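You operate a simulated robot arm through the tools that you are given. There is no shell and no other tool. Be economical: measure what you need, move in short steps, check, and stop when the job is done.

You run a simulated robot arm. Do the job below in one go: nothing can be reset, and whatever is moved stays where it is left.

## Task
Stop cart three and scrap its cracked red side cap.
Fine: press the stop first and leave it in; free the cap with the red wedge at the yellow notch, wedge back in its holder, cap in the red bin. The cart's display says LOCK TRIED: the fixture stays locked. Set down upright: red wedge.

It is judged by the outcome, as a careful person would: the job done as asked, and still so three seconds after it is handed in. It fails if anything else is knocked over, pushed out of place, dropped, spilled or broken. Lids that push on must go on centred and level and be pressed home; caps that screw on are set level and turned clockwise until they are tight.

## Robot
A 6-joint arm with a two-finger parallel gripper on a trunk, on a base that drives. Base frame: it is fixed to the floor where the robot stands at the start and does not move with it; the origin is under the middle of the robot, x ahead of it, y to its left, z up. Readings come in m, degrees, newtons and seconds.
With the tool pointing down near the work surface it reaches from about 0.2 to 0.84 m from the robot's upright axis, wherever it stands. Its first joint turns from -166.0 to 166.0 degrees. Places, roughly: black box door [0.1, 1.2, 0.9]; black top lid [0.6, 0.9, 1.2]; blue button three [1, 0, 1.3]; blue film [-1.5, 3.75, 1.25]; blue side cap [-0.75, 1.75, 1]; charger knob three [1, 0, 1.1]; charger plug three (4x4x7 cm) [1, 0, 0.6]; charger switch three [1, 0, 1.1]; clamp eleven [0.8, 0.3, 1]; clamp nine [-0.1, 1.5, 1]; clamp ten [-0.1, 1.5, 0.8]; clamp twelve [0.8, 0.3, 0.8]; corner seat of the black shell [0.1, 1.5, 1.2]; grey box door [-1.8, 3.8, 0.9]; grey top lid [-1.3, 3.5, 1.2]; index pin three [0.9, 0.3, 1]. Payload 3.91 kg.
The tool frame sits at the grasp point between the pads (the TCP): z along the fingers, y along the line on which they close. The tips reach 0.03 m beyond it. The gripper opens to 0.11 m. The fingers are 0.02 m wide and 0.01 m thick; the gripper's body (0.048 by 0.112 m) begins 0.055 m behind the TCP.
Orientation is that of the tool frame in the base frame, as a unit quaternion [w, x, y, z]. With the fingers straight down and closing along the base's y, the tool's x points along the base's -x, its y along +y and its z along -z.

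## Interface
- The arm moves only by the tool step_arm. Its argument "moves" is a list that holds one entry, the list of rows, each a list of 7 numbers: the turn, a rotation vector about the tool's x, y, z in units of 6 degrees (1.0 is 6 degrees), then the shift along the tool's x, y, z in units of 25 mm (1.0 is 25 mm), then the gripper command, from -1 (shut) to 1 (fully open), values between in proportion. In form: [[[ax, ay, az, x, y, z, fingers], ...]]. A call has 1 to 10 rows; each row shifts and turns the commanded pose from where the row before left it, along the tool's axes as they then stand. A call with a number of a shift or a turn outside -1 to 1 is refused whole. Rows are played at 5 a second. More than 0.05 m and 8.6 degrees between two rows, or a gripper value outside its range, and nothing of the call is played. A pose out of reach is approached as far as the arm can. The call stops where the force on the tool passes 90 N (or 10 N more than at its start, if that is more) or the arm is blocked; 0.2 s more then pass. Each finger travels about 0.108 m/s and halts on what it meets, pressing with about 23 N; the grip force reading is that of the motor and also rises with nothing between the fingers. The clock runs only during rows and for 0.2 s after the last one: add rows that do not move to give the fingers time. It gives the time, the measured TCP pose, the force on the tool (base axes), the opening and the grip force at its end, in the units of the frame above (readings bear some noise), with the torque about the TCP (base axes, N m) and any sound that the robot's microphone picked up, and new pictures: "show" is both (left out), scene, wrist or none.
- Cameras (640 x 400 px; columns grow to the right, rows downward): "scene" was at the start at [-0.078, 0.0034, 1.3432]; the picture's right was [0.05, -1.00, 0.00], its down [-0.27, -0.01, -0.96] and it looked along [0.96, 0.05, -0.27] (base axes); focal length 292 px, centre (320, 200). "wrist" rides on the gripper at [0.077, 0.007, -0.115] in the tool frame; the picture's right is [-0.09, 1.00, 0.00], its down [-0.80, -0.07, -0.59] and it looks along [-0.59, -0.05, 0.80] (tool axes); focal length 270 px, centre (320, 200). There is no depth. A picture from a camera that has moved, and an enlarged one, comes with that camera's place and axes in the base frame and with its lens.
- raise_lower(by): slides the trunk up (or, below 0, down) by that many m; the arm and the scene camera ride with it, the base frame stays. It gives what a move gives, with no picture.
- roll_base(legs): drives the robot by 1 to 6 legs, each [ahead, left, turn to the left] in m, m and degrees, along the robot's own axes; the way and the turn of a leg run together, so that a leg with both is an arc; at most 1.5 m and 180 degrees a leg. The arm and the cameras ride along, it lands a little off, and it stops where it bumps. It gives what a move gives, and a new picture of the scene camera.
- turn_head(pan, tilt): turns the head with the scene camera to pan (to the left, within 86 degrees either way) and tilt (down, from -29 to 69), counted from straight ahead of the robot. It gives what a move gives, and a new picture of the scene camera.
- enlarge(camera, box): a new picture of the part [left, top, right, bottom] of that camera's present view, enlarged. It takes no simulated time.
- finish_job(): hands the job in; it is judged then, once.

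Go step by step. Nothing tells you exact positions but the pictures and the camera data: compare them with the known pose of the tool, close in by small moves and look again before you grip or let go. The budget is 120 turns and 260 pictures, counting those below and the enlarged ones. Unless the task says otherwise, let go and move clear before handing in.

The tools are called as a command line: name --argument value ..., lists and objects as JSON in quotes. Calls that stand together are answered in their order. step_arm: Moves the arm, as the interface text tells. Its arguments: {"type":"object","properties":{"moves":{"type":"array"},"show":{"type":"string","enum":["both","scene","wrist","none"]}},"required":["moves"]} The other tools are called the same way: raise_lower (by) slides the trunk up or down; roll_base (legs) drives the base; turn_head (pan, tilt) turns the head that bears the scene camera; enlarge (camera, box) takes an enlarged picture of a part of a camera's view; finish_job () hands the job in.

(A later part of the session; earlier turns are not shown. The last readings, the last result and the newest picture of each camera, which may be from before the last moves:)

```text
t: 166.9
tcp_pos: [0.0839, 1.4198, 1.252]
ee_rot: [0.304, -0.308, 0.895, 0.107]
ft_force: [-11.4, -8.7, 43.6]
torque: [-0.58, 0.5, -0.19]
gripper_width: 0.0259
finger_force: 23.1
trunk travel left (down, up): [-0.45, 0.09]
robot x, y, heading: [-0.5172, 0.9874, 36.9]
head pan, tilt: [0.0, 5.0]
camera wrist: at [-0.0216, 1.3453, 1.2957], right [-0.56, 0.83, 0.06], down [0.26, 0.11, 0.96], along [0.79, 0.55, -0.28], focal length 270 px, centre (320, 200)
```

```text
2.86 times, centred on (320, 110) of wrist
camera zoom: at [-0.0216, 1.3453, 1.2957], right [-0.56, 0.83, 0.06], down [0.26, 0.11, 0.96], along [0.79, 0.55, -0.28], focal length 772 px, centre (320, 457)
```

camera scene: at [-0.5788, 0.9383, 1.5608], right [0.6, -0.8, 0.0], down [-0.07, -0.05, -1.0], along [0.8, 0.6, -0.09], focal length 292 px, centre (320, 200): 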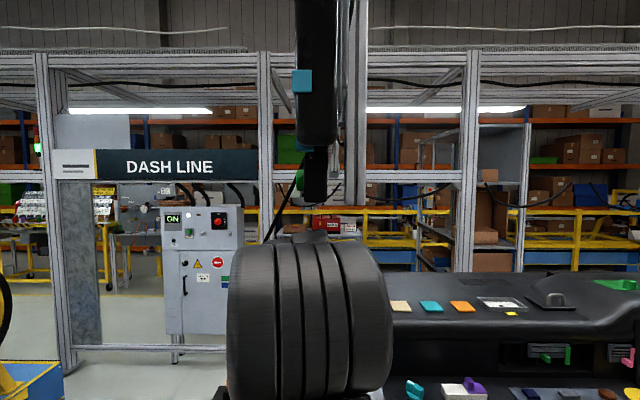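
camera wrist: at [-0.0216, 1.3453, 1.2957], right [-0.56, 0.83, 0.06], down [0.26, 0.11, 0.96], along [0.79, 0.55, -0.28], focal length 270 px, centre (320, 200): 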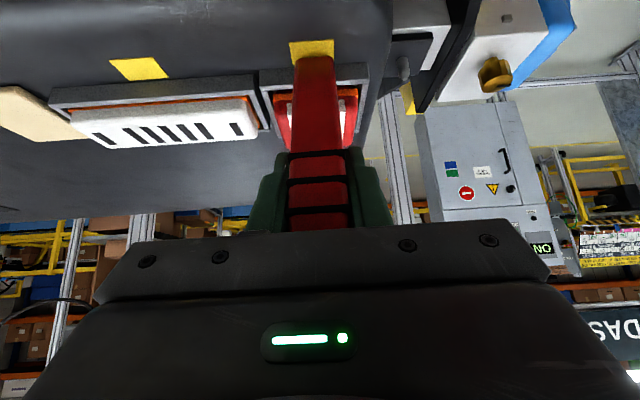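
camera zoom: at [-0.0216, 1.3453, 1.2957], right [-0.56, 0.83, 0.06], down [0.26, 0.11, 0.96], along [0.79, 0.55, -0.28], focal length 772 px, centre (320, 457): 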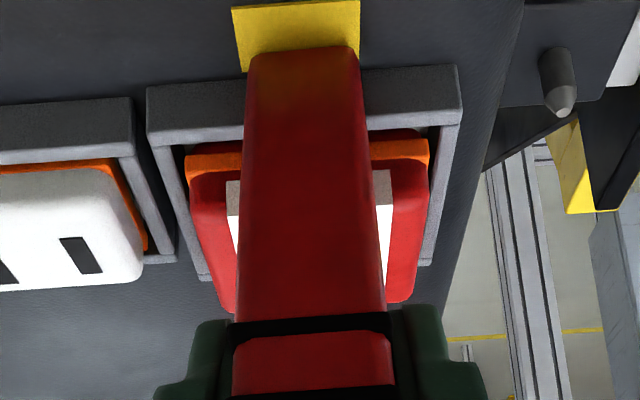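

The wedge now stands nearly upright at the mark, and the cap's whole orange band is visible: it seems to have lifted. I back off to check.

step_arm --moves '[[[0, 0, 0, 0.2, 0, -0.4, -1], [0, 0, 0, 0.5, 0, -0.6, -1], [0, 0, 0, 0.5, 0, -0.6, -1], [0, 0, 0, 0.6, 0, -0.4, -1]]]' --show "wrist"

enlarge --camera "wrist" --box '[250, 50, 390, 150]'

```text
t: 167.9
tcp_pos: [0.0347, 1.3812, 1.2549]
ee_rot: [0.296, -0.308, 0.898, 0.105]
ft_force: [0.2, 0.0, -0.6]
torque: [-0.03, 0.02, 0.0]
gripper_width: 0.0256
finger_force: 23.3
trunk travel left (down, up): [-0.45, 0.09]
robot x, y, heading: [-0.5186, 0.9877, 36.8]
head pan, tilt: [0.0, 5.0]
camera wrist: at [-0.0695, 1.3079, 1.3008], right [-0.56, 0.83, 0.06], down [0.28, 0.12, 0.95], along [0.78, 0.55, -0.29], focal length 270 px, centre (320, 200)
```

wrist: 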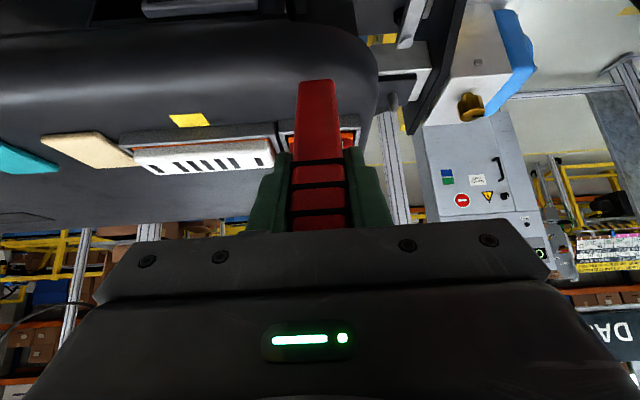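

```text
4.00 times, centred on (320, 100) of wrist
camera zoom: at [-0.0695, 1.3079, 1.3008], right [-0.56, 0.83, 0.06], down [0.28, 0.12, 0.95], along [0.78, 0.55, -0.29], focal length 1081 px, centre (320, 600)
```

zoom: 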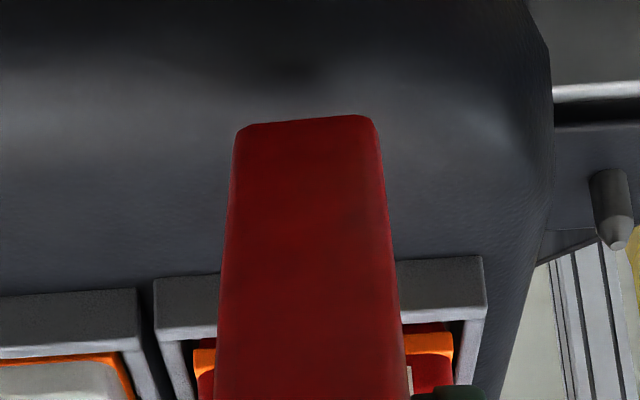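

The cap has lifted in its seat. Now I return the wedge: in the grip it is pivoted about 25°, so with the tool tilted 25° it will hang vertical. Back off and drive to the trolley.

roll_base --legs '[[-0.3, 0, 0], [0, 0, 59.1], [0, -0.309, 0], [0.15, 0, 0]]'

step_arm --moves '[[[-0.58, 0, -0.8, 0, 0, 0, -1], [-0.58, 0, -0.8, 0, 0, 0, -1], [-0.58, 0, -0.8, 0, 0, 0, -1], [-0.58, 0, -0.8, 0, 0, 0, -1], [-0.58, 0, -0.8, 0, 0, 0, -1], [0, 0.92, 0, 0, 0, 0, -1], [0, 0.92, 0, 0, 0, 0, -1]]]' --show "wrist"

```text
t: 175.2
tcp_pos: [-0.5194, 1.6666, 1.2554]
ee_rot: [-0.205, 0.712, -0.629, -0.238]
ft_force: [0.2, 1.1, -1.6]
torque: [0.03, 0.02, 0.02]
gripper_width: 0.0258
finger_force: 22.8
trunk travel left (down, up): [-0.45, 0.09]
robot x, y, heading: [-0.4657, 0.9868, 95.8]
head pan, tilt: [0.0, 5.0]
camera scene: at [-0.4565, 0.9114, 1.5609], right [0.99, 0.11, 0.0], down [0.01, -0.09, -1.0], along [-0.11, 0.99, -0.09], focal length 292 px, centre (320, 200)
```

scene: 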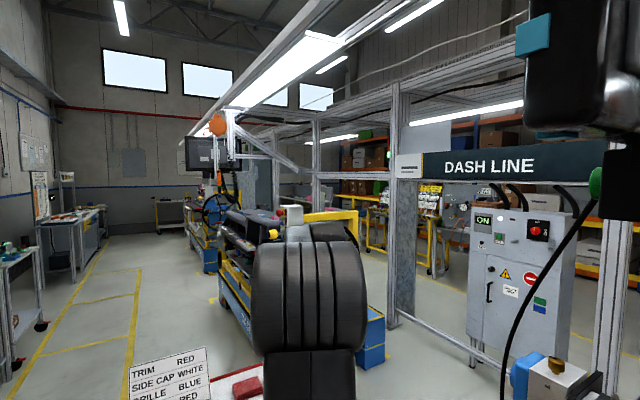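

```text
t: 176.8
tcp_pos: [-0.5201, 1.6661, 1.2546]
ee_rot: [-0.099, 0.872, -0.436, -0.198]
ft_force: [-0.1, 0.0, -0.6]
torque: [-0.01, -0.02, 0.02]
gripper_width: 0.0255
finger_force: 22.7
trunk travel left (down, up): [-0.45, 0.09]
robot x, y, heading: [-0.4599, 0.9911, 96.2]
head pan, tilt: [0.0, 5.0]
camera wrist: at [-0.4528, 1.569, 1.3248], right [-0.84, -0.53, 0.04], down [-0.22, 0.41, 0.88], along [-0.49, 0.74, -0.47], focal length 270 px, centre (320, 200)
```

wrist: 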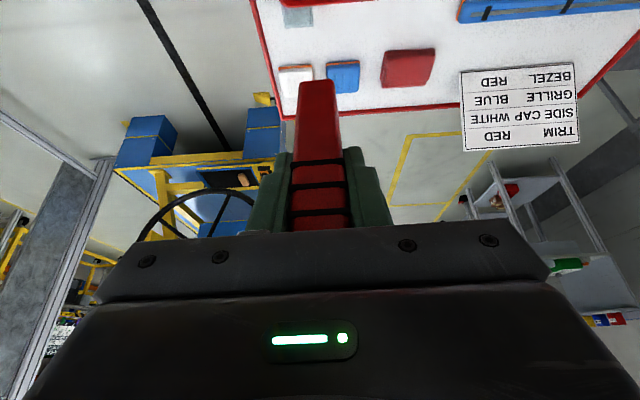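

enlarge --camera "wrist" --box '[250, 0, 350, 100]'

```text
4.00 times, centred on (300, 50) of wrist
camera zoom: at [-0.4528, 1.569, 1.3248], right [-0.84, -0.53, 0.04], down [-0.22, 0.41, 0.88], along [-0.49, 0.74, -0.47], focal length 1081 px, centre (400, 800)
```

zoom: 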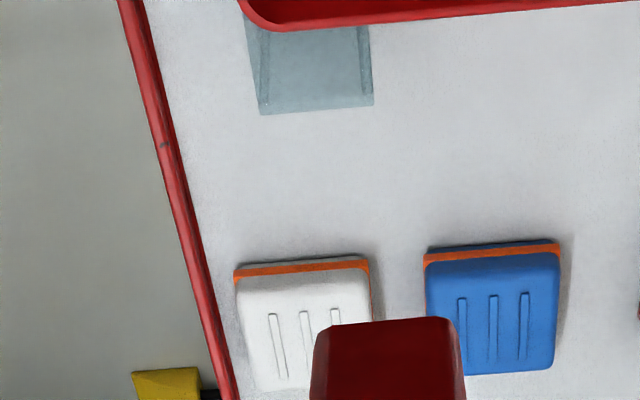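

Holder spotted where I noted it. Move over it and descend partway.

step_arm --moves '[[[0, 0, 0, -0.94, -0.33, 0.45, -1], [0, 0, 0, -0.94, -0.33, 0.45, -1], [0, 0, 0, -0.94, -0.33, 0.45, -1], [0, 0, 0, 0.435, 0, 0.9, -1], [0, 0, 0, 0.435, 0, 0.9, -1], [0, 0, 0, 0.435, 0, 0.9, -1], [0, 0, 0, 0.435, 0, 0.9, -1], [0, 0, 0, 0.435, 0, 0.9, -1], [0, 0, 0, 0.435, 0, 0.9, -1]]]' --show "wrist"

enlarge --camera "wrist" --box '[250, 20, 390, 120]'

```text
t: 178.8
tcp_pos: [-0.546, 1.7435, 1.1051]
ee_rot: [-0.099, 0.872, -0.435, -0.199]
ft_force: [-0.3, 0.1, -1.3]
torque: [0.0, 0.02, 0.01]
gripper_width: 0.0257
finger_force: 23.4
trunk travel left (down, up): [-0.45, 0.09]
robot x, y, heading: [-0.4647, 0.9884, 96.0]
head pan, tilt: [0.0, 5.0]
camera wrist: at [-0.4799, 1.6463, 1.1754], right [-0.84, -0.53, 0.04], down [-0.22, 0.41, 0.88], along [-0.49, 0.74, -0.47], focal length 270 px, centre (320, 200)
```

wrist: 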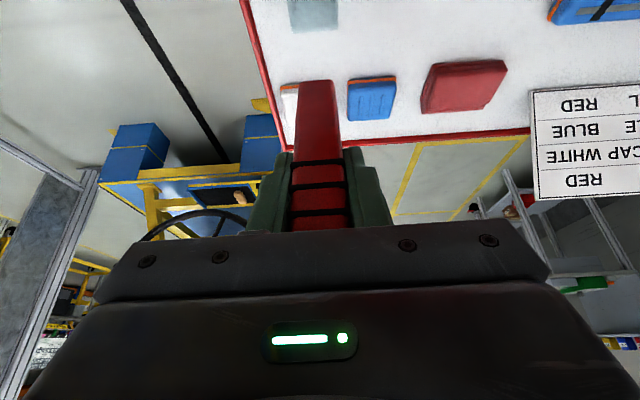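

```text
4.00 times, centred on (320, 70) of wrist
camera zoom: at [-0.4799, 1.6463, 1.1754], right [-0.84, -0.53, 0.04], down [-0.22, 0.41, 0.88], along [-0.49, 0.74, -0.47], focal length 1081 px, centre (320, 720)
```

zoom: 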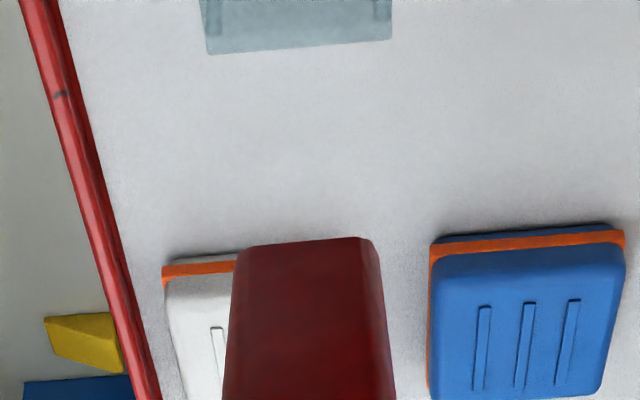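

Aligned laterally within a millimetre. Descend to just above the holder, then slowly in.

step_arm --moves '[[[0, 0, 0, 0.435, 0, 0.9, -1], [0, 0, 0, 0.435, 0, 0.9, -1], [0, 0, 0, 0.435, 0, 0.9, -1], [0, 0, 0, 0.22, 0, 0.45, -1], [0, 0, 0, 0.11, 0, 0.22, -1], [0, 0, 0, 0.11, 0, 0.22, -1]]]' --show "wrist"

enlarge --camera "wrist" --box '[250, 20, 390, 120]'

```text
t: 180.2
tcp_pos: [-0.5448, 1.7436, 1.0321]
ee_rot: [-0.117, 0.869, -0.433, -0.211]
ft_force: [1.7, -12.6, 46.7]
torque: [-0.78, 0.59, 0.22]
gripper_width: 0.0257
finger_force: 22.9
trunk travel left (down, up): [-0.45, 0.09]
robot x, y, heading: [-0.4623, 0.99, 95.8]
head pan, tilt: [0.0, 5.0]
stopped in row 6: the force on the tool passed its limit at 93 N (the readings are from after the stop); the commanded pose is now the measured one
camera wrist: at [-0.4777, 1.642, 1.0976], right [-0.85, -0.53, 0.02], down [-0.22, 0.38, 0.9], along [-0.49, 0.76, -0.43], focal length 270 px, centre (320, 200)
```

wrist: 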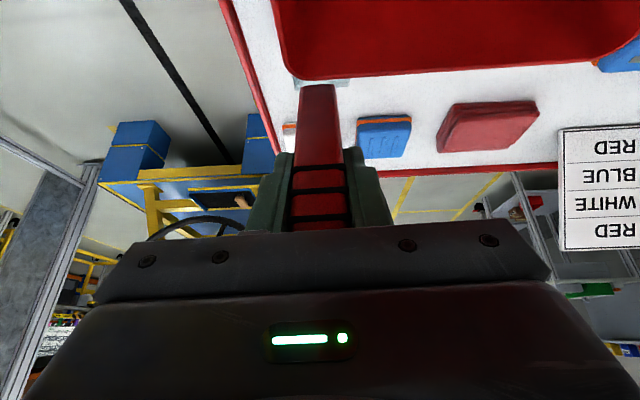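

```text
4.00 times, centred on (320, 70) of wrist
camera zoom: at [-0.4777, 1.642, 1.0976], right [-0.85, -0.53, 0.02], down [-0.22, 0.38, 0.9], along [-0.49, 0.76, -0.43], focal length 1081 px, centre (320, 720)
```

zoom: 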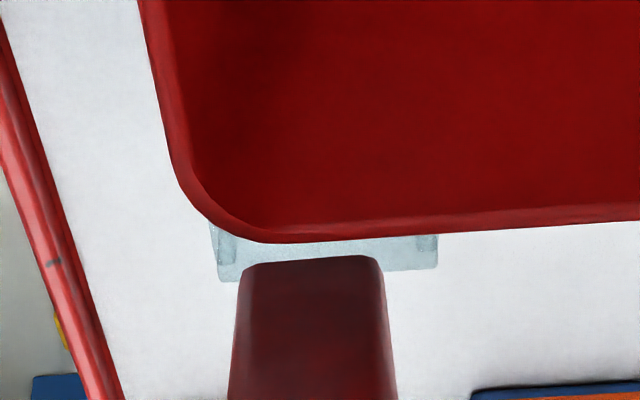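

The tip landed 2 cm beyond the slot: the wedge actually hangs about 12° off vertical with L≈0.10. I lift, tilt the tool to 16°, and check.

step_arm --moves '[[[0, 0, 0, -0.3, 0, -0.6, -1], [0, 0, 0, -0.3, 0, -0.6, -1], [0, 0.98, 0, 0, 0, 0, -1], [0, 0.97, 0, 0, 0, 0, -1], [0, 0, 0, 0, 0, 0, -1]]]' --show "wrist"

enlarge --camera "wrist" --box '[250, 20, 390, 120]'

```text
t: 181.4
tcp_pos: [-0.5448, 1.7471, 1.0536]
ee_rot: [-0.065, 0.886, -0.444, -0.115]
ft_force: [0.7, -0.2, -0.4]
torque: [0.02, -0.01, 0.03]
gripper_width: 0.0257
finger_force: 23.3
trunk travel left (down, up): [-0.45, 0.09]
robot x, y, heading: [-0.4632, 0.9865, 95.9]
head pan, tilt: [0.0, 5.0]
camera wrist: at [-0.4886, 1.6596, 1.1445], right [-0.85, -0.53, 0.01], down [-0.32, 0.53, 0.78], along [-0.42, 0.66, -0.62], focal length 270 px, centre (320, 200)
```

wrist: 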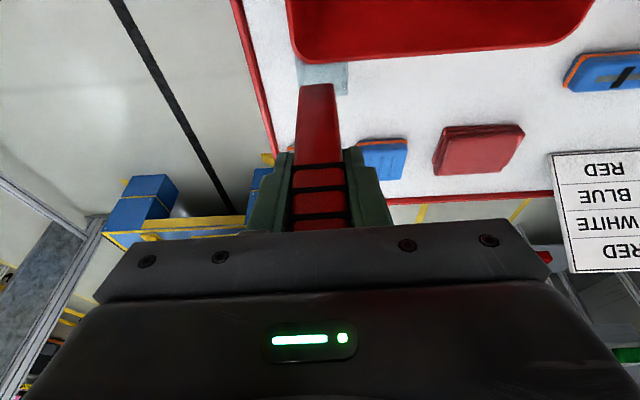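

```text
4.00 times, centred on (320, 70) of wrist
camera zoom: at [-0.4886, 1.6596, 1.1445], right [-0.85, -0.53, 0.01], down [-0.32, 0.53, 0.78], along [-0.42, 0.66, -0.62], focal length 1081 px, centre (320, 720)
```

zoom: 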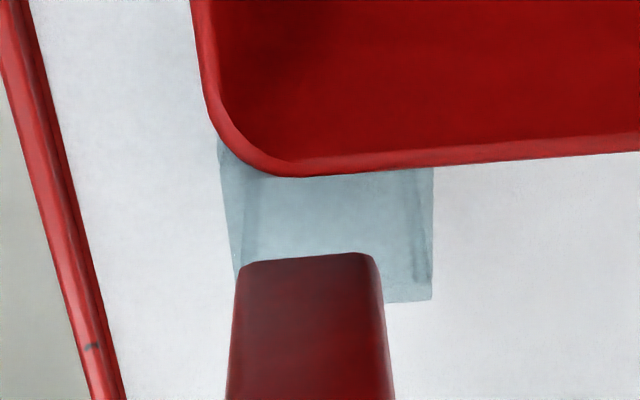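

Now the tip is directly under the TCP. It needs 4 mm sideways and 2 mm back; then slowly down.

step_arm --moves '[[[0, 0, 0, 0.09, 0.17, 0, -1], [0, 0, 0, 0.08, 0, 0.29, -1], [0, 0, 0, 0.08, 0, 0.29, -1], [0, 0, 0, 0.08, 0, 0.29, -1], [0, 0, 0, 0.08, 0, 0.29, -1]]]' --show "wrist"

enlarge --camera "wrist" --box '[250, 20, 390, 120]'

```text
t: 182.6
tcp_pos: [-0.5475, 1.742, 1.0228]
ee_rot: [-0.065, 0.887, -0.443, -0.116]
ft_force: [0.1, -0.1, -0.5]
torque: [0.02, 0.02, -0.02]
gripper_width: 0.0253
finger_force: 23.0
trunk travel left (down, up): [-0.45, 0.09]
robot x, y, heading: [-0.4615, 0.9875, 96.0]
head pan, tilt: [0.0, 5.0]
camera wrist: at [-0.4905, 1.6555, 1.1138], right [-0.85, -0.53, 0.01], down [-0.32, 0.53, 0.78], along [-0.42, 0.66, -0.62], focal length 270 px, centre (320, 200)
```

wrist: 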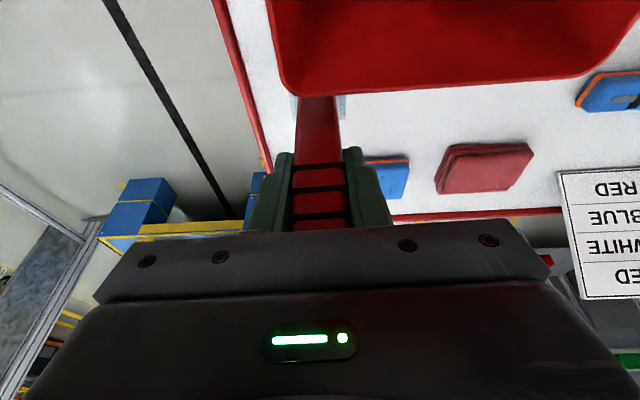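

```text
4.00 times, centred on (320, 70) of wrist
camera zoom: at [-0.4905, 1.6555, 1.1138], right [-0.85, -0.53, 0.01], down [-0.32, 0.53, 0.78], along [-0.42, 0.66, -0.62], focal length 1081 px, centre (320, 720)
```

zoom: 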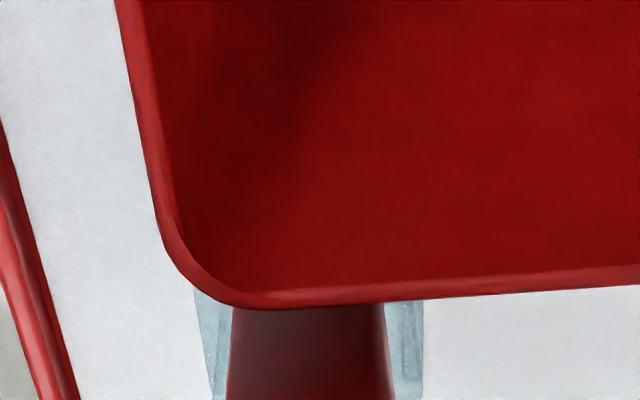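

No contact force and the tip is inside the slot. Continue down slowly.

step_arm --moves '[[[0, 0, 0, 0.08, 0, 0.29, -1], [0, 0, 0, 0.08, 0, 0.29, -1], [0, 0, 0, 0.08, 0, 0.29, -1], [0, 0, 0, 0.05, 0, 0.19, -1], [0, 0, 0, 0.05, 0, 0.19, -1], [0, 0, 0, 0.05, 0, 0.19, -1]]]' --show "wrist"

```text
t: 184.0
tcp_pos: [-0.5479, 1.7432, 0.987]
ee_rot: [-0.065, 0.887, -0.443, -0.115]
ft_force: [-3.1, 4.1, 1.7]
torque: [0.17, 0.11, -0.07]
gripper_width: 0.0257
finger_force: 23.0
trunk travel left (down, up): [-0.45, 0.09]
robot x, y, heading: [-0.4603, 0.9896, 96.1]
head pan, tilt: [0.0, 5.0]
camera wrist: at [-0.4908, 1.6561, 1.0772], right [-0.85, -0.53, 0.01], down [-0.32, 0.53, 0.78], along [-0.42, 0.66, -0.62], focal length 270 px, centre (320, 200)
```

wrist: 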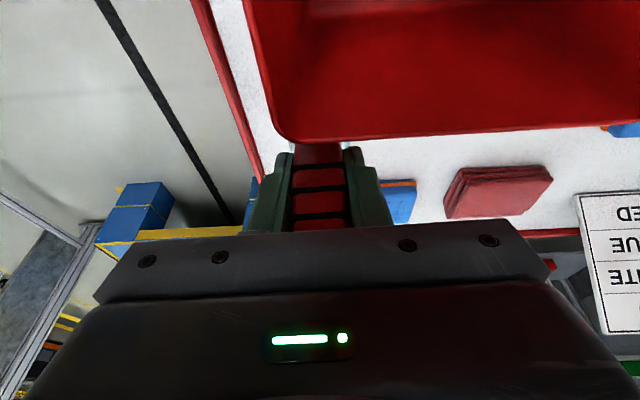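

step_arm --moves '[[[0, 0, 0, 0.04, 0, 0.15, -1], [0, 0, 0, 0.04, 0, 0.15, -1], [0, 0, 0, 0.04, 0, 0.15, -1]]]' --show "none"

```text
t: 184.8
tcp_pos: [-0.5475, 1.7419, 0.985]
ee_rot: [-0.071, 0.886, -0.442, -0.119]
ft_force: [-3.1, 4.8, 53.8]
torque: [-0.57, 0.37, -0.07]
gripper_width: 0.0259
finger_force: 22.8
trunk travel left (down, up): [-0.45, 0.09]
robot x, y, heading: [-0.4678, 0.99, 95.7]
head pan, tilt: [0.0, 5.0]
```

The wedge is bottomed in the holder. Relax, open, and withdraw along the tool axis.

step_arm --moves '[[[0, 0, 0, -0.08, 0, -0.3, -1], [0, 0, 0, 0, 0, 0, 0.3], [0, 0, 0, 0, 0, 0, 0.3], [0, 0, 0, 0, 0, 0, 0.3], [0, 0, 0, 0, 0, -0.5, 0.3], [0, 0, 0, 0, 0, -1, 0.3], [0, 0, 0, 0, 0, -1, 0.3], [0, 0, 0, -0.3, 0, -1, 0.3], [0, 0, 0, -0.3, 0, -1, 0.3]]]' --show "wrist"

enlarge --camera "wrist" --box '[250, 20, 410, 160]'

```text
t: 186.8
tcp_pos: [-0.5381, 1.7293, 1.0964]
ee_rot: [-0.065, 0.886, -0.444, -0.115]
ft_force: [-1.4, -0.1, 0.1]
torque: [0.02, -0.01, 0.06]
gripper_width: 0.0717
finger_force: 0.1
trunk travel left (down, up): [-0.45, 0.09]
robot x, y, heading: [-0.462, 0.9898, 96.1]
head pan, tilt: [0.0, 5.0]
camera wrist: at [-0.4816, 1.6418, 1.1857], right [-0.85, -0.53, 0.01], down [-0.32, 0.53, 0.78], along [-0.42, 0.66, -0.62], focal length 270 px, centre (320, 200)
```

wrist: 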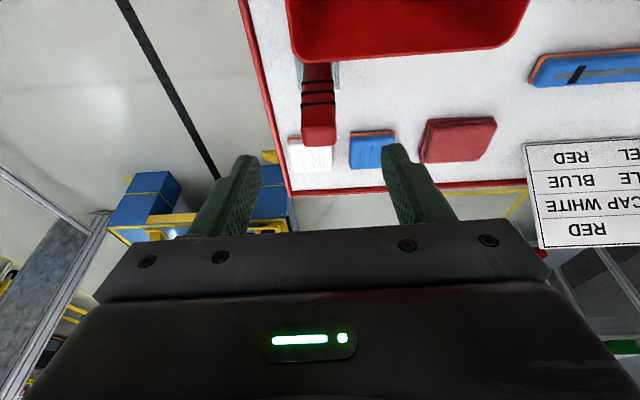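

```text
2.86 times, centred on (330, 90) of wrist
camera zoom: at [-0.4816, 1.6418, 1.1857], right [-0.85, -0.53, 0.01], down [-0.32, 0.53, 0.78], along [-0.42, 0.66, -0.62], focal length 772 px, centre (291, 514)
```

zoom: 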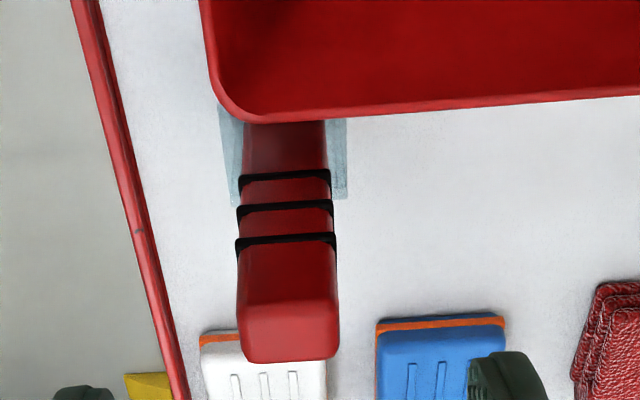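

Wedge is upright in its holder. Now for the cap: lift, back away, and return to the straight approach with the gripper at about 25° tilt.

step_arm --moves '[[[0, 0, 0, -0.27, 0, -0.96, 0.5], [0, 0, 0, -0.27, 0, -0.96, 0.5], [0, 0, 0, -0.27, 0, -0.96, 0.5], [0, 0, 0, -0.27, 0, -0.96, 0.5], [0, 0, 0, -0.27, 0, -0.96, 0.5], [0, 0, 0, -0.2, 0, -0.7, 0.5]]]' --show "none"

roll_base --legs '[[-0.35, 0, 0], [0, 0, -59]]'

step_arm --moves '[[[0.23, 0, 0.83, 0, 0, 0, 0.5], [0.23, 0, 0.83, 0, 0, 0, 0.5], [0.23, 0, 0.83, 0, 0, 0, 0.5], [0.23, 0, 0.83, 0, 0, 0, 0.5], [0.23, 0, 0.83, 0, 0, 0, 0.5], [0.23, 0, 0.83, 0, 0, 0, 0.5], [0, -0.8, 0, 0, 0, 0, 0.5], [0, -0.8, 0, 0, 0, 0, 0.5]]]' --show "none"

```text
t: 188.2
tcp_pos: [-0.5411, 1.7315, 1.2379]
ee_rot: [-0.064, 0.887, -0.443, -0.116]
ft_force: [0.1, 0.6, -0.1]
torque: [-0.01, 0.01, 0.02]
gripper_width: 0.0824
finger_force: 0.1
trunk travel left (down, up): [-0.45, 0.09]
robot x, y, heading: [-0.4639, 0.9891, 95.5]
head pan, tilt: [0.0, 5.0]
```

```text
t: 193.1
tcp_pos: [0.1665, 1.093, 1.2377]
ee_rot: [0.113, -0.556, 0.821, 0.069]
ft_force: [-0.3, -0.4, 0.0]
torque: [0.01, 0.0, 0.01]
gripper_width: 0.0822
finger_force: 0.1
trunk travel left (down, up): [-0.45, 0.09]
robot x, y, heading: [-0.4287, 0.6405, 37.5]
head pan, tilt: [0.0, 5.0]
camera scene: at [-0.4894, 0.5921, 1.5608], right [0.61, -0.79, 0.0], down [-0.07, -0.05, -1.0], along [0.79, 0.6, -0.09], focal length 292 px, centre (320, 200)
```

scene: 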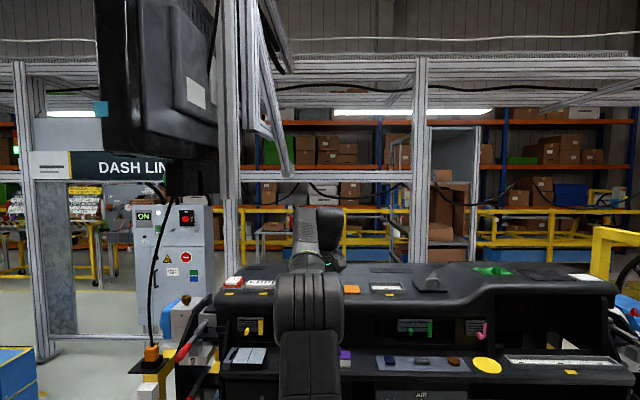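

```text
t: 194.9
tcp_pos: [0.166, 1.0933, 1.2393]
ee_rot: [0.21, -0.313, 0.924, 0.064]
ft_force: [-0.2, 0.3, 0.3]
torque: [0.01, -0.02, 0.01]
gripper_width: 0.0825
finger_force: 0.0
trunk travel left (down, up): [-0.45, 0.09]
robot x, y, heading: [-0.4268, 0.6396, 37.7]
head pan, tilt: [0.0, 5.0]
```

enlarge --camera "scene" --box '[205, 260, 285, 310]'

raise_lower --by -0.04

roll_base --legs '[[-0.08, 0, 0], [0, 0.308, 0]]'

step_arm --moves '[[[0, 0, 0, 0, 0, 0, 0.5]]]' --show "wrist"

```text
8.00 times, centred on (245, 285) of scene
camera zoom: at [-0.4898, 0.5919, 1.5608], right [0.61, -0.79, 0.0], down [-0.07, -0.05, -1.0], along [0.79, 0.6, -0.09], focal length 2340 px, centre (920, -480)
```

zoom: 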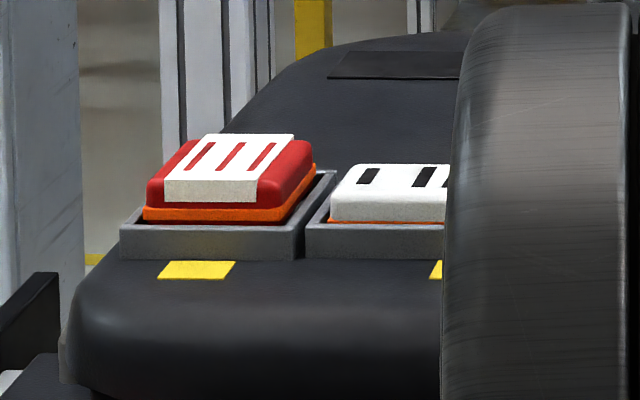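

```text
t: 195.7
tcp_pos: [0.1671, 1.0939, 1.1987]
ee_rot: [0.209, -0.312, 0.925, 0.063]
ft_force: [0.2, -1.1, 0.2]
torque: [0.0, 0.01, 0.02]
gripper_width: 0.0823
finger_force: 0.0
trunk travel left (down, up): [-0.41, 0.13]
robot x, y, heading: [-0.4248, 0.6367, 37.5]
head pan, tilt: [0.0, 5.0]
```

```text
t: 198.5
tcp_pos: [-0.083, 1.2922, 1.1977]
ee_rot: [0.209, -0.313, 0.924, 0.063]
ft_force: [-0.4, -0.1, 0.2]
torque: [0.01, 0.01, 0.02]
gripper_width: 0.0825
finger_force: 0.1
trunk travel left (down, up): [-0.41, 0.13]
robot x, y, heading: [-0.6769, 0.838, 37.4]
head pan, tilt: [0.0, 5.0]
camera scene: at [-0.7402, 0.7898, 1.5208], right [0.61, -0.79, 0.0], down [-0.07, -0.05, -1.0], along [0.79, 0.61, -0.09], focal length 292 px, centre (320, 200)
```

scene: 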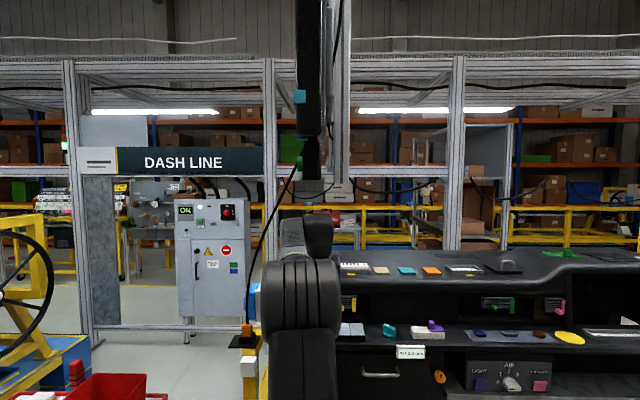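

```text
t: 198.9
tcp_pos: [-0.0835, 1.2902, 1.1972]
ee_rot: [0.208, -0.312, 0.925, 0.063]
ft_force: [-0.2, 0.3, 0.6]
torque: [0.01, 0.02, -0.01]
gripper_width: 0.0825
finger_force: 0.2
trunk travel left (down, up): [-0.41, 0.13]
robot x, y, heading: [-0.6774, 0.8369, 37.7]
head pan, tilt: [0.0, 5.0]
camera wrist: at [-0.1818, 1.2272, 1.2686], right [-0.54, 0.84, 0.02], down [0.41, 0.24, 0.88], along [0.74, 0.48, -0.47], focal length 270 px, centre (320, 200)
```

wrist: 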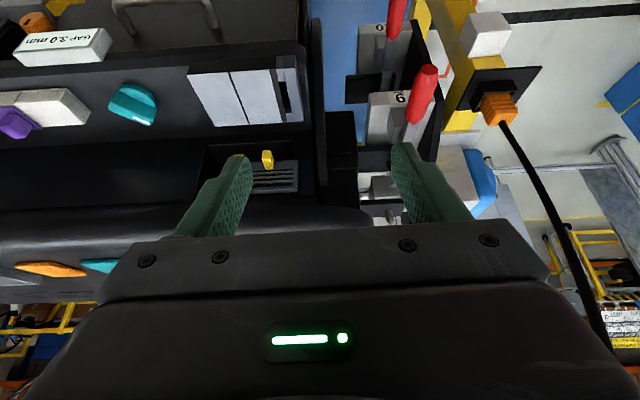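

The cap is clearly freed: its whole orange base stands proud of the seat. I raise 3 cm and roll in with the open fingers to straddle it.

raise_lower --by 0.035

roll_base --legs '[[0.15, 0, 0]]'

step_arm --moves '[[[0, 0, 0, 0, 0, 0, 0.5]]]' --show "wrist"

enlarge --camera "wrist" --box '[220, 60, 420, 200]'

```text
t: 199.7
tcp_pos: [-0.0842, 1.292, 1.2331]
ee_rot: [0.209, -0.312, 0.925, 0.063]
ft_force: [0.4, -0.3, -0.5]
torque: [0.03, 0.03, -0.03]
gripper_width: 0.0822
finger_force: 0.0
trunk travel left (down, up): [-0.445, 0.095]
robot x, y, heading: [-0.6744, 0.8376, 37.7]
head pan, tilt: [0.0, 5.0]
```

```text
t: 201.1
tcp_pos: [0.0365, 1.3839, 1.231]
ee_rot: [0.208, -0.312, 0.925, 0.063]
ft_force: [-0.2, 0.7, 0.2]
torque: [0.0, 0.01, 0.01]
gripper_width: 0.0827
finger_force: 0.1
trunk travel left (down, up): [-0.445, 0.095]
robot x, y, heading: [-0.5586, 0.9293, 37.3]
head pan, tilt: [0.0, 5.0]
camera scene: at [-0.6196, 0.8815, 1.5558], right [0.61, -0.79, 0.0], down [-0.07, -0.05, -1.0], along [0.79, 0.61, -0.09], focal length 292 px, centre (320, 200)
```

scene: 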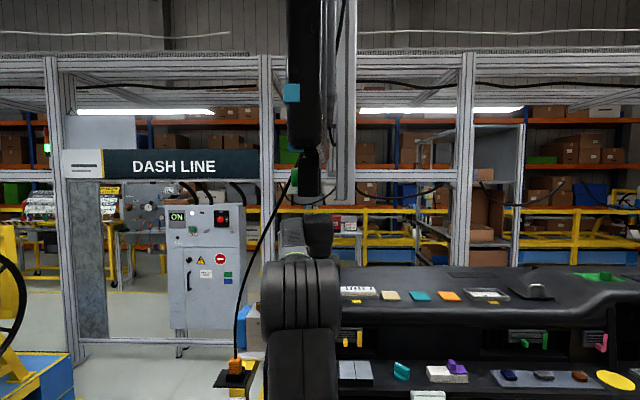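

```text
t: 201.4
tcp_pos: [0.0355, 1.3829, 1.2324]
ee_rot: [0.209, -0.312, 0.925, 0.063]
ft_force: [-0.8, 0.5, -0.6]
torque: [0.04, -0.02, -0.01]
gripper_width: 0.0827
finger_force: 0.1
trunk travel left (down, up): [-0.445, 0.095]
robot x, y, heading: [-0.5555, 0.9296, 37.3]
head pan, tilt: [0.0, 5.0]
camera wrist: at [-0.062, 1.3186, 1.3033], right [-0.54, 0.84, 0.02], down [0.41, 0.24, 0.88], along [0.74, 0.48, -0.47], focal length 270 px, centre (320, 200)
```

wrist: 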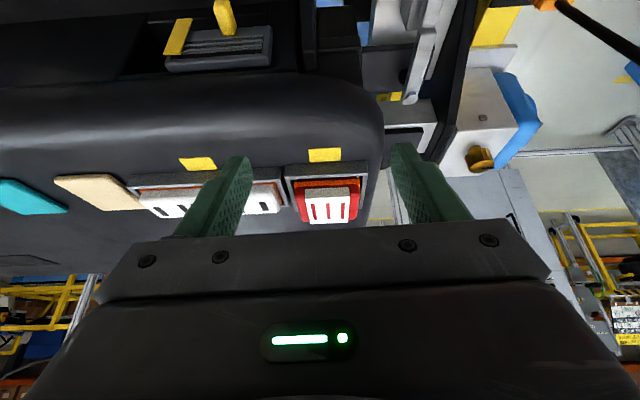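

```text
2.86 times, centred on (320, 130) of wrist
camera zoom: at [-0.062, 1.3186, 1.3033], right [-0.54, 0.84, 0.02], down [0.41, 0.24, 0.88], along [0.74, 0.48, -0.47], focal length 772 px, centre (320, 400)
```

zoom: 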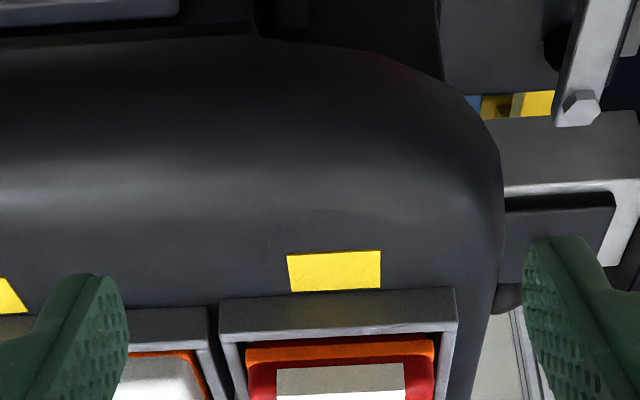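

Fingers are centred laterally on the cap. Roll forward 10 cm so they straddle it.

roll_base --legs '[[0.105, 0, 0]]'

step_arm --moves '[[[0, 0, 0, 0, 0, 0, 0.5]]]' --show "wrist"

enlarge --camera "wrist" --box '[220, 60, 420, 200]'

```text
t: 202.6
tcp_pos: [0.1199, 1.4468, 1.2312]
ee_rot: [0.208, -0.312, 0.925, 0.062]
ft_force: [-0.3, 0.6, -0.1]
torque: [-0.01, 0.02, -0.02]
gripper_width: 0.0824
finger_force: 0.1
trunk travel left (down, up): [-0.445, 0.095]
robot x, y, heading: [-0.474, 0.996, 37.5]
head pan, tilt: [0.0, 5.0]
camera scene: at [-0.5361, 0.9453, 1.5559], right [0.61, -0.79, 0.0], down [-0.07, -0.05, -1.0], along [0.79, 0.61, -0.09], focal length 292 px, centre (320, 200)
```

scene: 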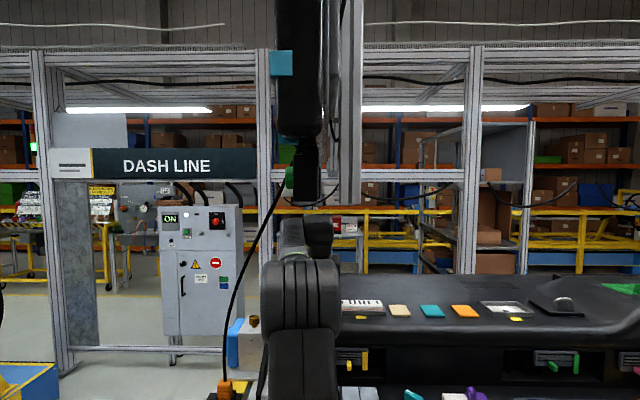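

```text
t: 203.0
tcp_pos: [0.1206, 1.4471, 1.2321]
ee_rot: [0.208, -0.312, 0.925, 0.063]
ft_force: [0.6, 0.2, 0.3]
torque: [0.02, -0.02, -0.03]
gripper_width: 0.0824
finger_force: 0.0
trunk travel left (down, up): [-0.445, 0.095]
robot x, y, heading: [-0.4734, 0.9903, 37.3]
head pan, tilt: [0.0, 5.0]
camera wrist: at [0.0213, 1.3824, 1.3031], right [-0.54, 0.84, 0.02], down [0.41, 0.24, 0.88], along [0.74, 0.48, -0.48], focal length 270 px, centre (320, 200)
```

wrist: 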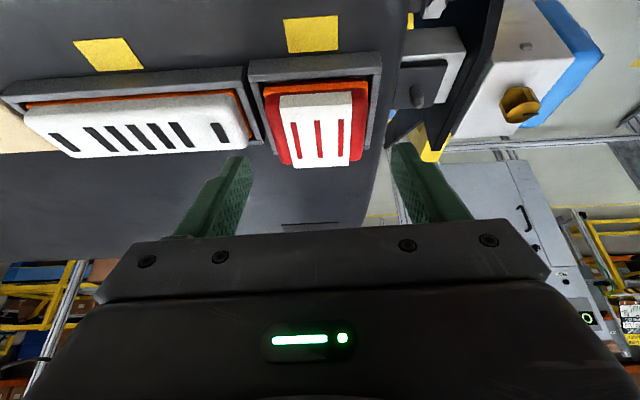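

```text
2.86 times, centred on (320, 130) of wrist
camera zoom: at [0.0213, 1.3824, 1.3031], right [-0.54, 0.84, 0.02], down [0.41, 0.24, 0.88], along [0.74, 0.48, -0.48], focal length 772 px, centre (320, 400)
```

zoom: 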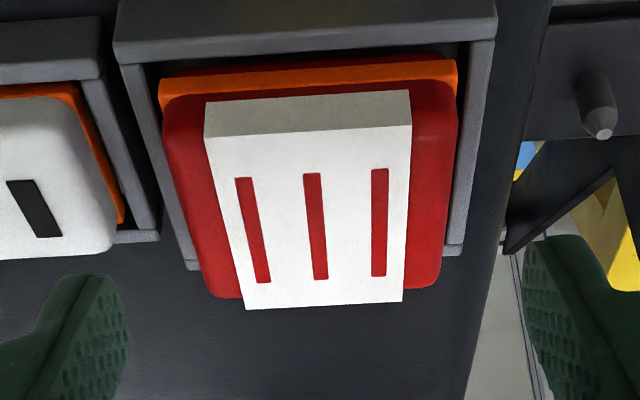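

Centred over the cap. Lower 2 cm (slightly back) so the tips sit just above the seat walls.

step_arm --moves '[[[0, 0, 0, 0.3, 0, 0.35, 0.5], [0, 0, 0, 0.29, 0, 0.33, 0.5]]]' --show "wrist"

enlarge --camera "wrist" --box '[220, 80, 420, 220]'

```text
t: 203.6
tcp_pos: [0.1148, 1.4431, 1.2094]
ee_rot: [0.21, -0.312, 0.924, 0.063]
ft_force: [0.4, 0.7, 2.5]
torque: [-0.06, -0.08, 0.02]
gripper_width: 0.0826
finger_force: 0.1
trunk travel left (down, up): [-0.445, 0.095]
robot x, y, heading: [-0.4776, 0.9919, 37.6]
head pan, tilt: [0.0, 5.0]
camera wrist: at [0.0167, 1.3782, 1.2816], right [-0.54, 0.84, 0.02], down [0.41, 0.24, 0.88], along [0.74, 0.48, -0.47], focal length 270 px, centre (320, 200)
```

wrist: 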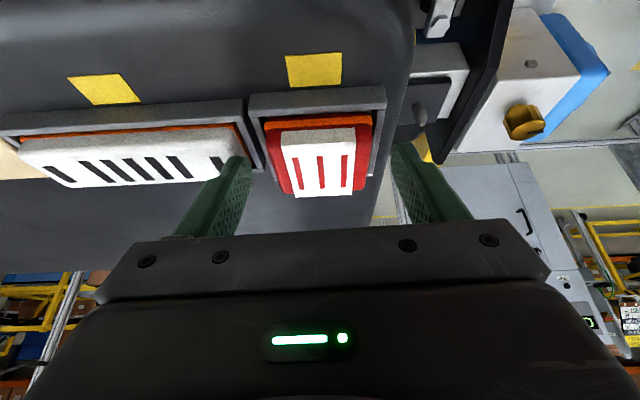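

```text
2.86 times, centred on (320, 150) of wrist
camera zoom: at [0.0167, 1.3782, 1.2816], right [-0.54, 0.84, 0.02], down [0.41, 0.24, 0.88], along [0.74, 0.48, -0.47], focal length 772 px, centre (320, 343)
```

zoom: 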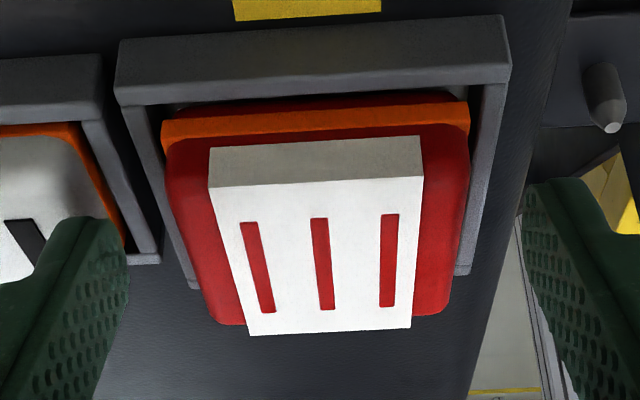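

Fingers straddle the cap; close gently.

step_arm --moves '[[[0, 0, 0, 0, 0, 0, 0.2], [0, 0, 0, 0, 0, 0, -0.1], [0, 0, 0, 0, 0, 0, -0.4], [0, 0, 0, 0, 0, 0, -1], [0, 0, 0, 0, 0, 0, -1]]]' --show "wrist"

enlarge --camera "wrist" --box '[220, 80, 420, 220]'

```text
t: 204.8
tcp_pos: [0.1156, 1.4423, 1.2108]
ee_rot: [0.209, -0.312, 0.924, 0.064]
ft_force: [0.5, 0.3, 0.6]
torque: [-0.03, 0.02, 0.06]
gripper_width: 0.0592
finger_force: 22.7
trunk travel left (down, up): [-0.445, 0.095]
robot x, y, heading: [-0.4726, 0.9925, 37.5]
head pan, tilt: [0.0, 5.0]
camera wrist: at [0.0169, 1.3783, 1.2811], right [-0.54, 0.84, 0.02], down [0.41, 0.24, 0.88], along [0.74, 0.48, -0.48], focal length 270 px, centre (320, 200)
```

wrist: 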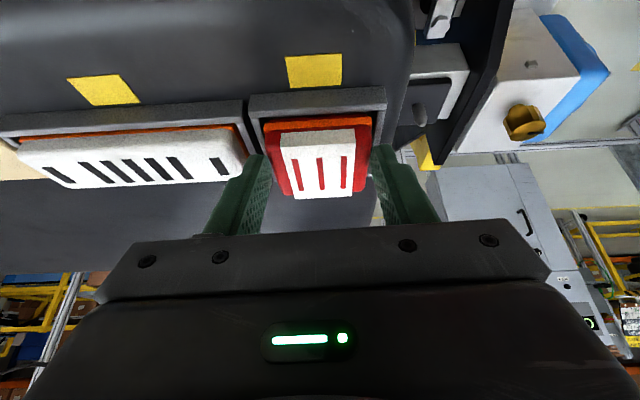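

```text
2.86 times, centred on (320, 150) of wrist
camera zoom: at [0.0169, 1.3783, 1.2811], right [-0.54, 0.84, 0.02], down [0.41, 0.24, 0.88], along [0.74, 0.48, -0.48], focal length 772 px, centre (320, 343)
```

zoom: 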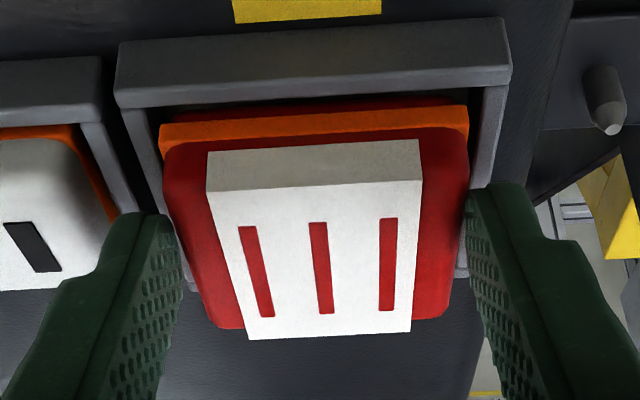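

Gripped at 59 mm. Lift gently 3 cm.

step_arm --moves '[[[0, 0, 0, -0.13, 0, -0.27, -1], [0, 0, 0, -0.13, 0, -0.27, -1], [0, 0, 0, -0.13, 0, -0.27, -1], [0, 0, 0, -0.13, 0, -0.27, -1]]]' --show "wrist"

```text
t: 205.8
tcp_pos: [0.1158, 1.4427, 1.2413]
ee_rot: [0.209, -0.312, 0.925, 0.063]
ft_force: [-0.1, -0.4, -0.5]
torque: [0.0, 0.01, 0.0]
gripper_width: 0.0592
finger_force: 22.7
trunk travel left (down, up): [-0.445, 0.095]
robot x, y, heading: [-0.4756, 0.9933, 37.3]
head pan, tilt: [0.0, 5.0]
camera wrist: at [0.0164, 1.3787, 1.3118], right [-0.54, 0.84, 0.02], down [0.41, 0.24, 0.88], along [0.74, 0.48, -0.47], focal length 270 px, centre (320, 200)
```

wrist: 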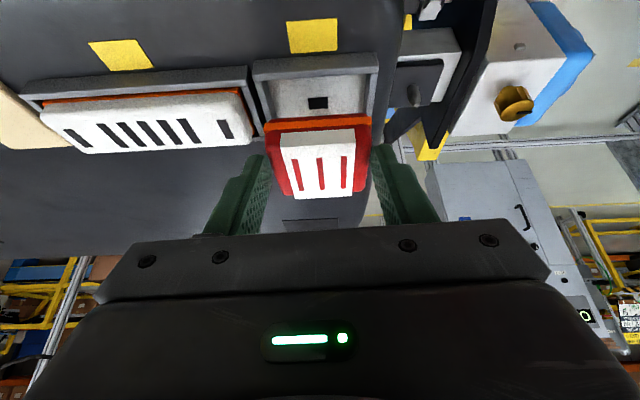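

The cap is out. Back away, turn to the trolley and bring it over the red bin (centre about (-0.534, 1.624)).

roll_base --legs '[[-0.3, 0, 0], [0, 0, 58.7], [0, -0.264, 0], [0.045, 0, 0]]'

step_arm --moves '[[[-0.43, 0, -0.92, 0, 0, 0, -1], [-0.43, 0, -0.92, 0, 0, 0, -1], [-0.43, 0, -0.92, 0, 0, 0, -1], [-0.43, 0, -0.92, 0, 0, 0, -1], [-0.43, 0, -0.92, 0, 0, 0, -1]]]' --show "wrist"

```text
t: 212.4
tcp_pos: [-0.5276, 1.6221, 1.2399]
ee_rot: [-0.152, 0.723, -0.655, -0.156]
ft_force: [-0.5, 0.4, -1.1]
torque: [-0.03, 0.03, 0.01]
gripper_width: 0.0586
finger_force: 23.2
trunk travel left (down, up): [-0.445, 0.095]
robot x, y, heading: [-0.4543, 0.882, 96.0]
head pan, tilt: [0.0, 5.0]
camera scene: at [-0.447, 0.8063, 1.5559], right [0.99, 0.1, 0.0], down [0.01, -0.09, -1.0], along [-0.1, 0.99, -0.09], focal length 292 px, centre (320, 200)
```

scene: 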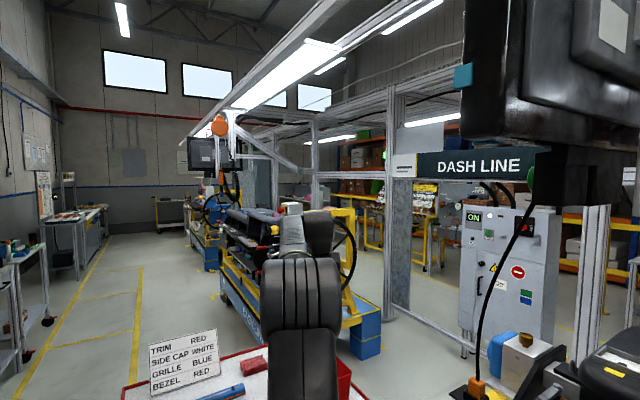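

```text
t: 213.6
tcp_pos: [-0.5261, 1.62, 1.2399]
ee_rot: [-0.102, 0.871, -0.442, -0.187]
ft_force: [-0.4, 0.7, -0.7]
torque: [-0.01, 0.01, 0.0]
gripper_width: 0.059
finger_force: 22.9
trunk travel left (down, up): [-0.445, 0.095]
robot x, y, heading: [-0.4541, 0.8809, 95.9]
head pan, tilt: [0.0, 5.0]
camera wrist: at [-0.463, 1.5224, 1.3121], right [-0.85, -0.52, 0.02], down [-0.23, 0.42, 0.88], along [-0.47, 0.74, -0.48], focal length 270 px, centre (320, 200)
```

wrist: 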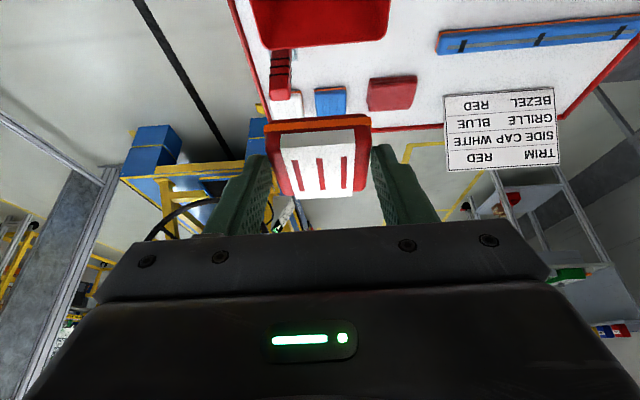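

Cap hangs above the bin centre. Lower in.

step_arm --moves '[[[0, 0, 0, 0.62, 0, 0.76, -1], [0, 0, 0, 0.42, 0, 0.9, -1], [0, 0, 0, 0.42, 0, 0.9, -1], [0, 0, 0, 0.42, 0, 0.9, -1], [0, 0, 0, 0.42, 0, 0.9, -1], [0, 0, 0, 0.42, 0, 0.9, -1], [0, 0, 0, 0.42, 0, 0.9, -1], [0, 0, 0, 0.42, 0, 0.9, -1]]]' --show "wrist"

```text
t: 215.4
tcp_pos: [-0.5214, 1.6165, 1.0419]
ee_rot: [-0.103, 0.871, -0.442, -0.189]
ft_force: [-0.3, 0.1, -0.8]
torque: [0.0, 0.0, 0.01]
gripper_width: 0.0591
finger_force: 22.6
trunk travel left (down, up): [-0.445, 0.095]
robot x, y, heading: [-0.4544, 0.8847, 95.8]
head pan, tilt: [0.0, 5.0]
camera wrist: at [-0.4572, 1.5178, 1.1144], right [-0.85, -0.52, 0.02], down [-0.23, 0.42, 0.88], along [-0.47, 0.74, -0.48], focal length 270 px, centre (320, 200)
```

wrist: 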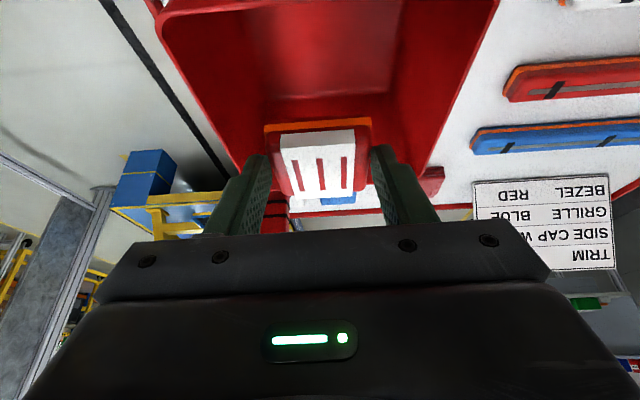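

step_arm --moves '[[[0, 0, 0, 0.36, 0.1, 0.77, -1], [0, 0, 0, 0.36, 0, 0.77, -1], [0, 0, 0, 0.36, 0, 0.77, -1], [0, 0, 0, 0.2, 0, 0.45, -1]]]' --show "wrist"

```text
t: 216.4
tcp_pos: [-0.5206, 1.6155, 0.9674]
ee_rot: [-0.103, 0.871, -0.442, -0.188]
ft_force: [0.0, -0.8, -1.0]
torque: [0.0, -0.02, -0.01]
gripper_width: 0.0588
finger_force: 22.9
trunk travel left (down, up): [-0.445, 0.095]
robot x, y, heading: [-0.4509, 0.8886, 95.6]
head pan, tilt: [0.0, 5.0]
camera wrist: at [-0.4582, 1.5169, 1.0387], right [-0.85, -0.52, 0.02], down [-0.23, 0.42, 0.88], along [-0.47, 0.74, -0.48], focal length 270 px, centre (320, 200)
```

wrist: 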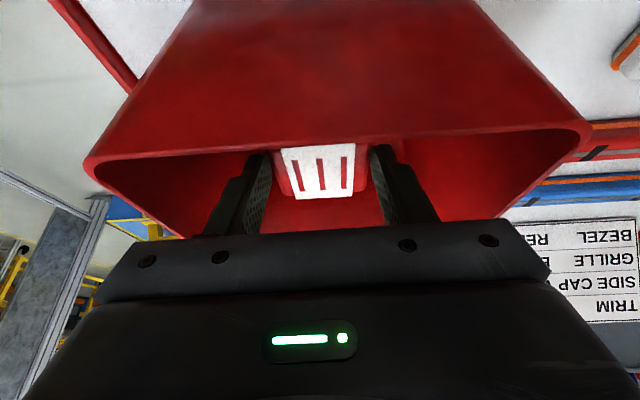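

step_arm --moves '[[[0, 0, 0, 0.1, 0, 0.22, -1], [0, 0, 0, 0.1, 0, 0.22, -1], [0, 0, 0, 0.05, 0, 0.11, -1]]]' --show "none"

```text
t: 217.2
tcp_pos: [-0.5217, 1.6157, 0.9519]
ee_rot: [-0.103, 0.871, -0.442, -0.188]
ft_force: [-0.3, 0.8, -1.1]
torque: [0.01, 0.0, 0.01]
gripper_width: 0.0589
finger_force: 22.8
trunk travel left (down, up): [-0.445, 0.095]
robot x, y, heading: [-0.4526, 0.8894, 95.9]
head pan, tilt: [0.0, 5.0]
```

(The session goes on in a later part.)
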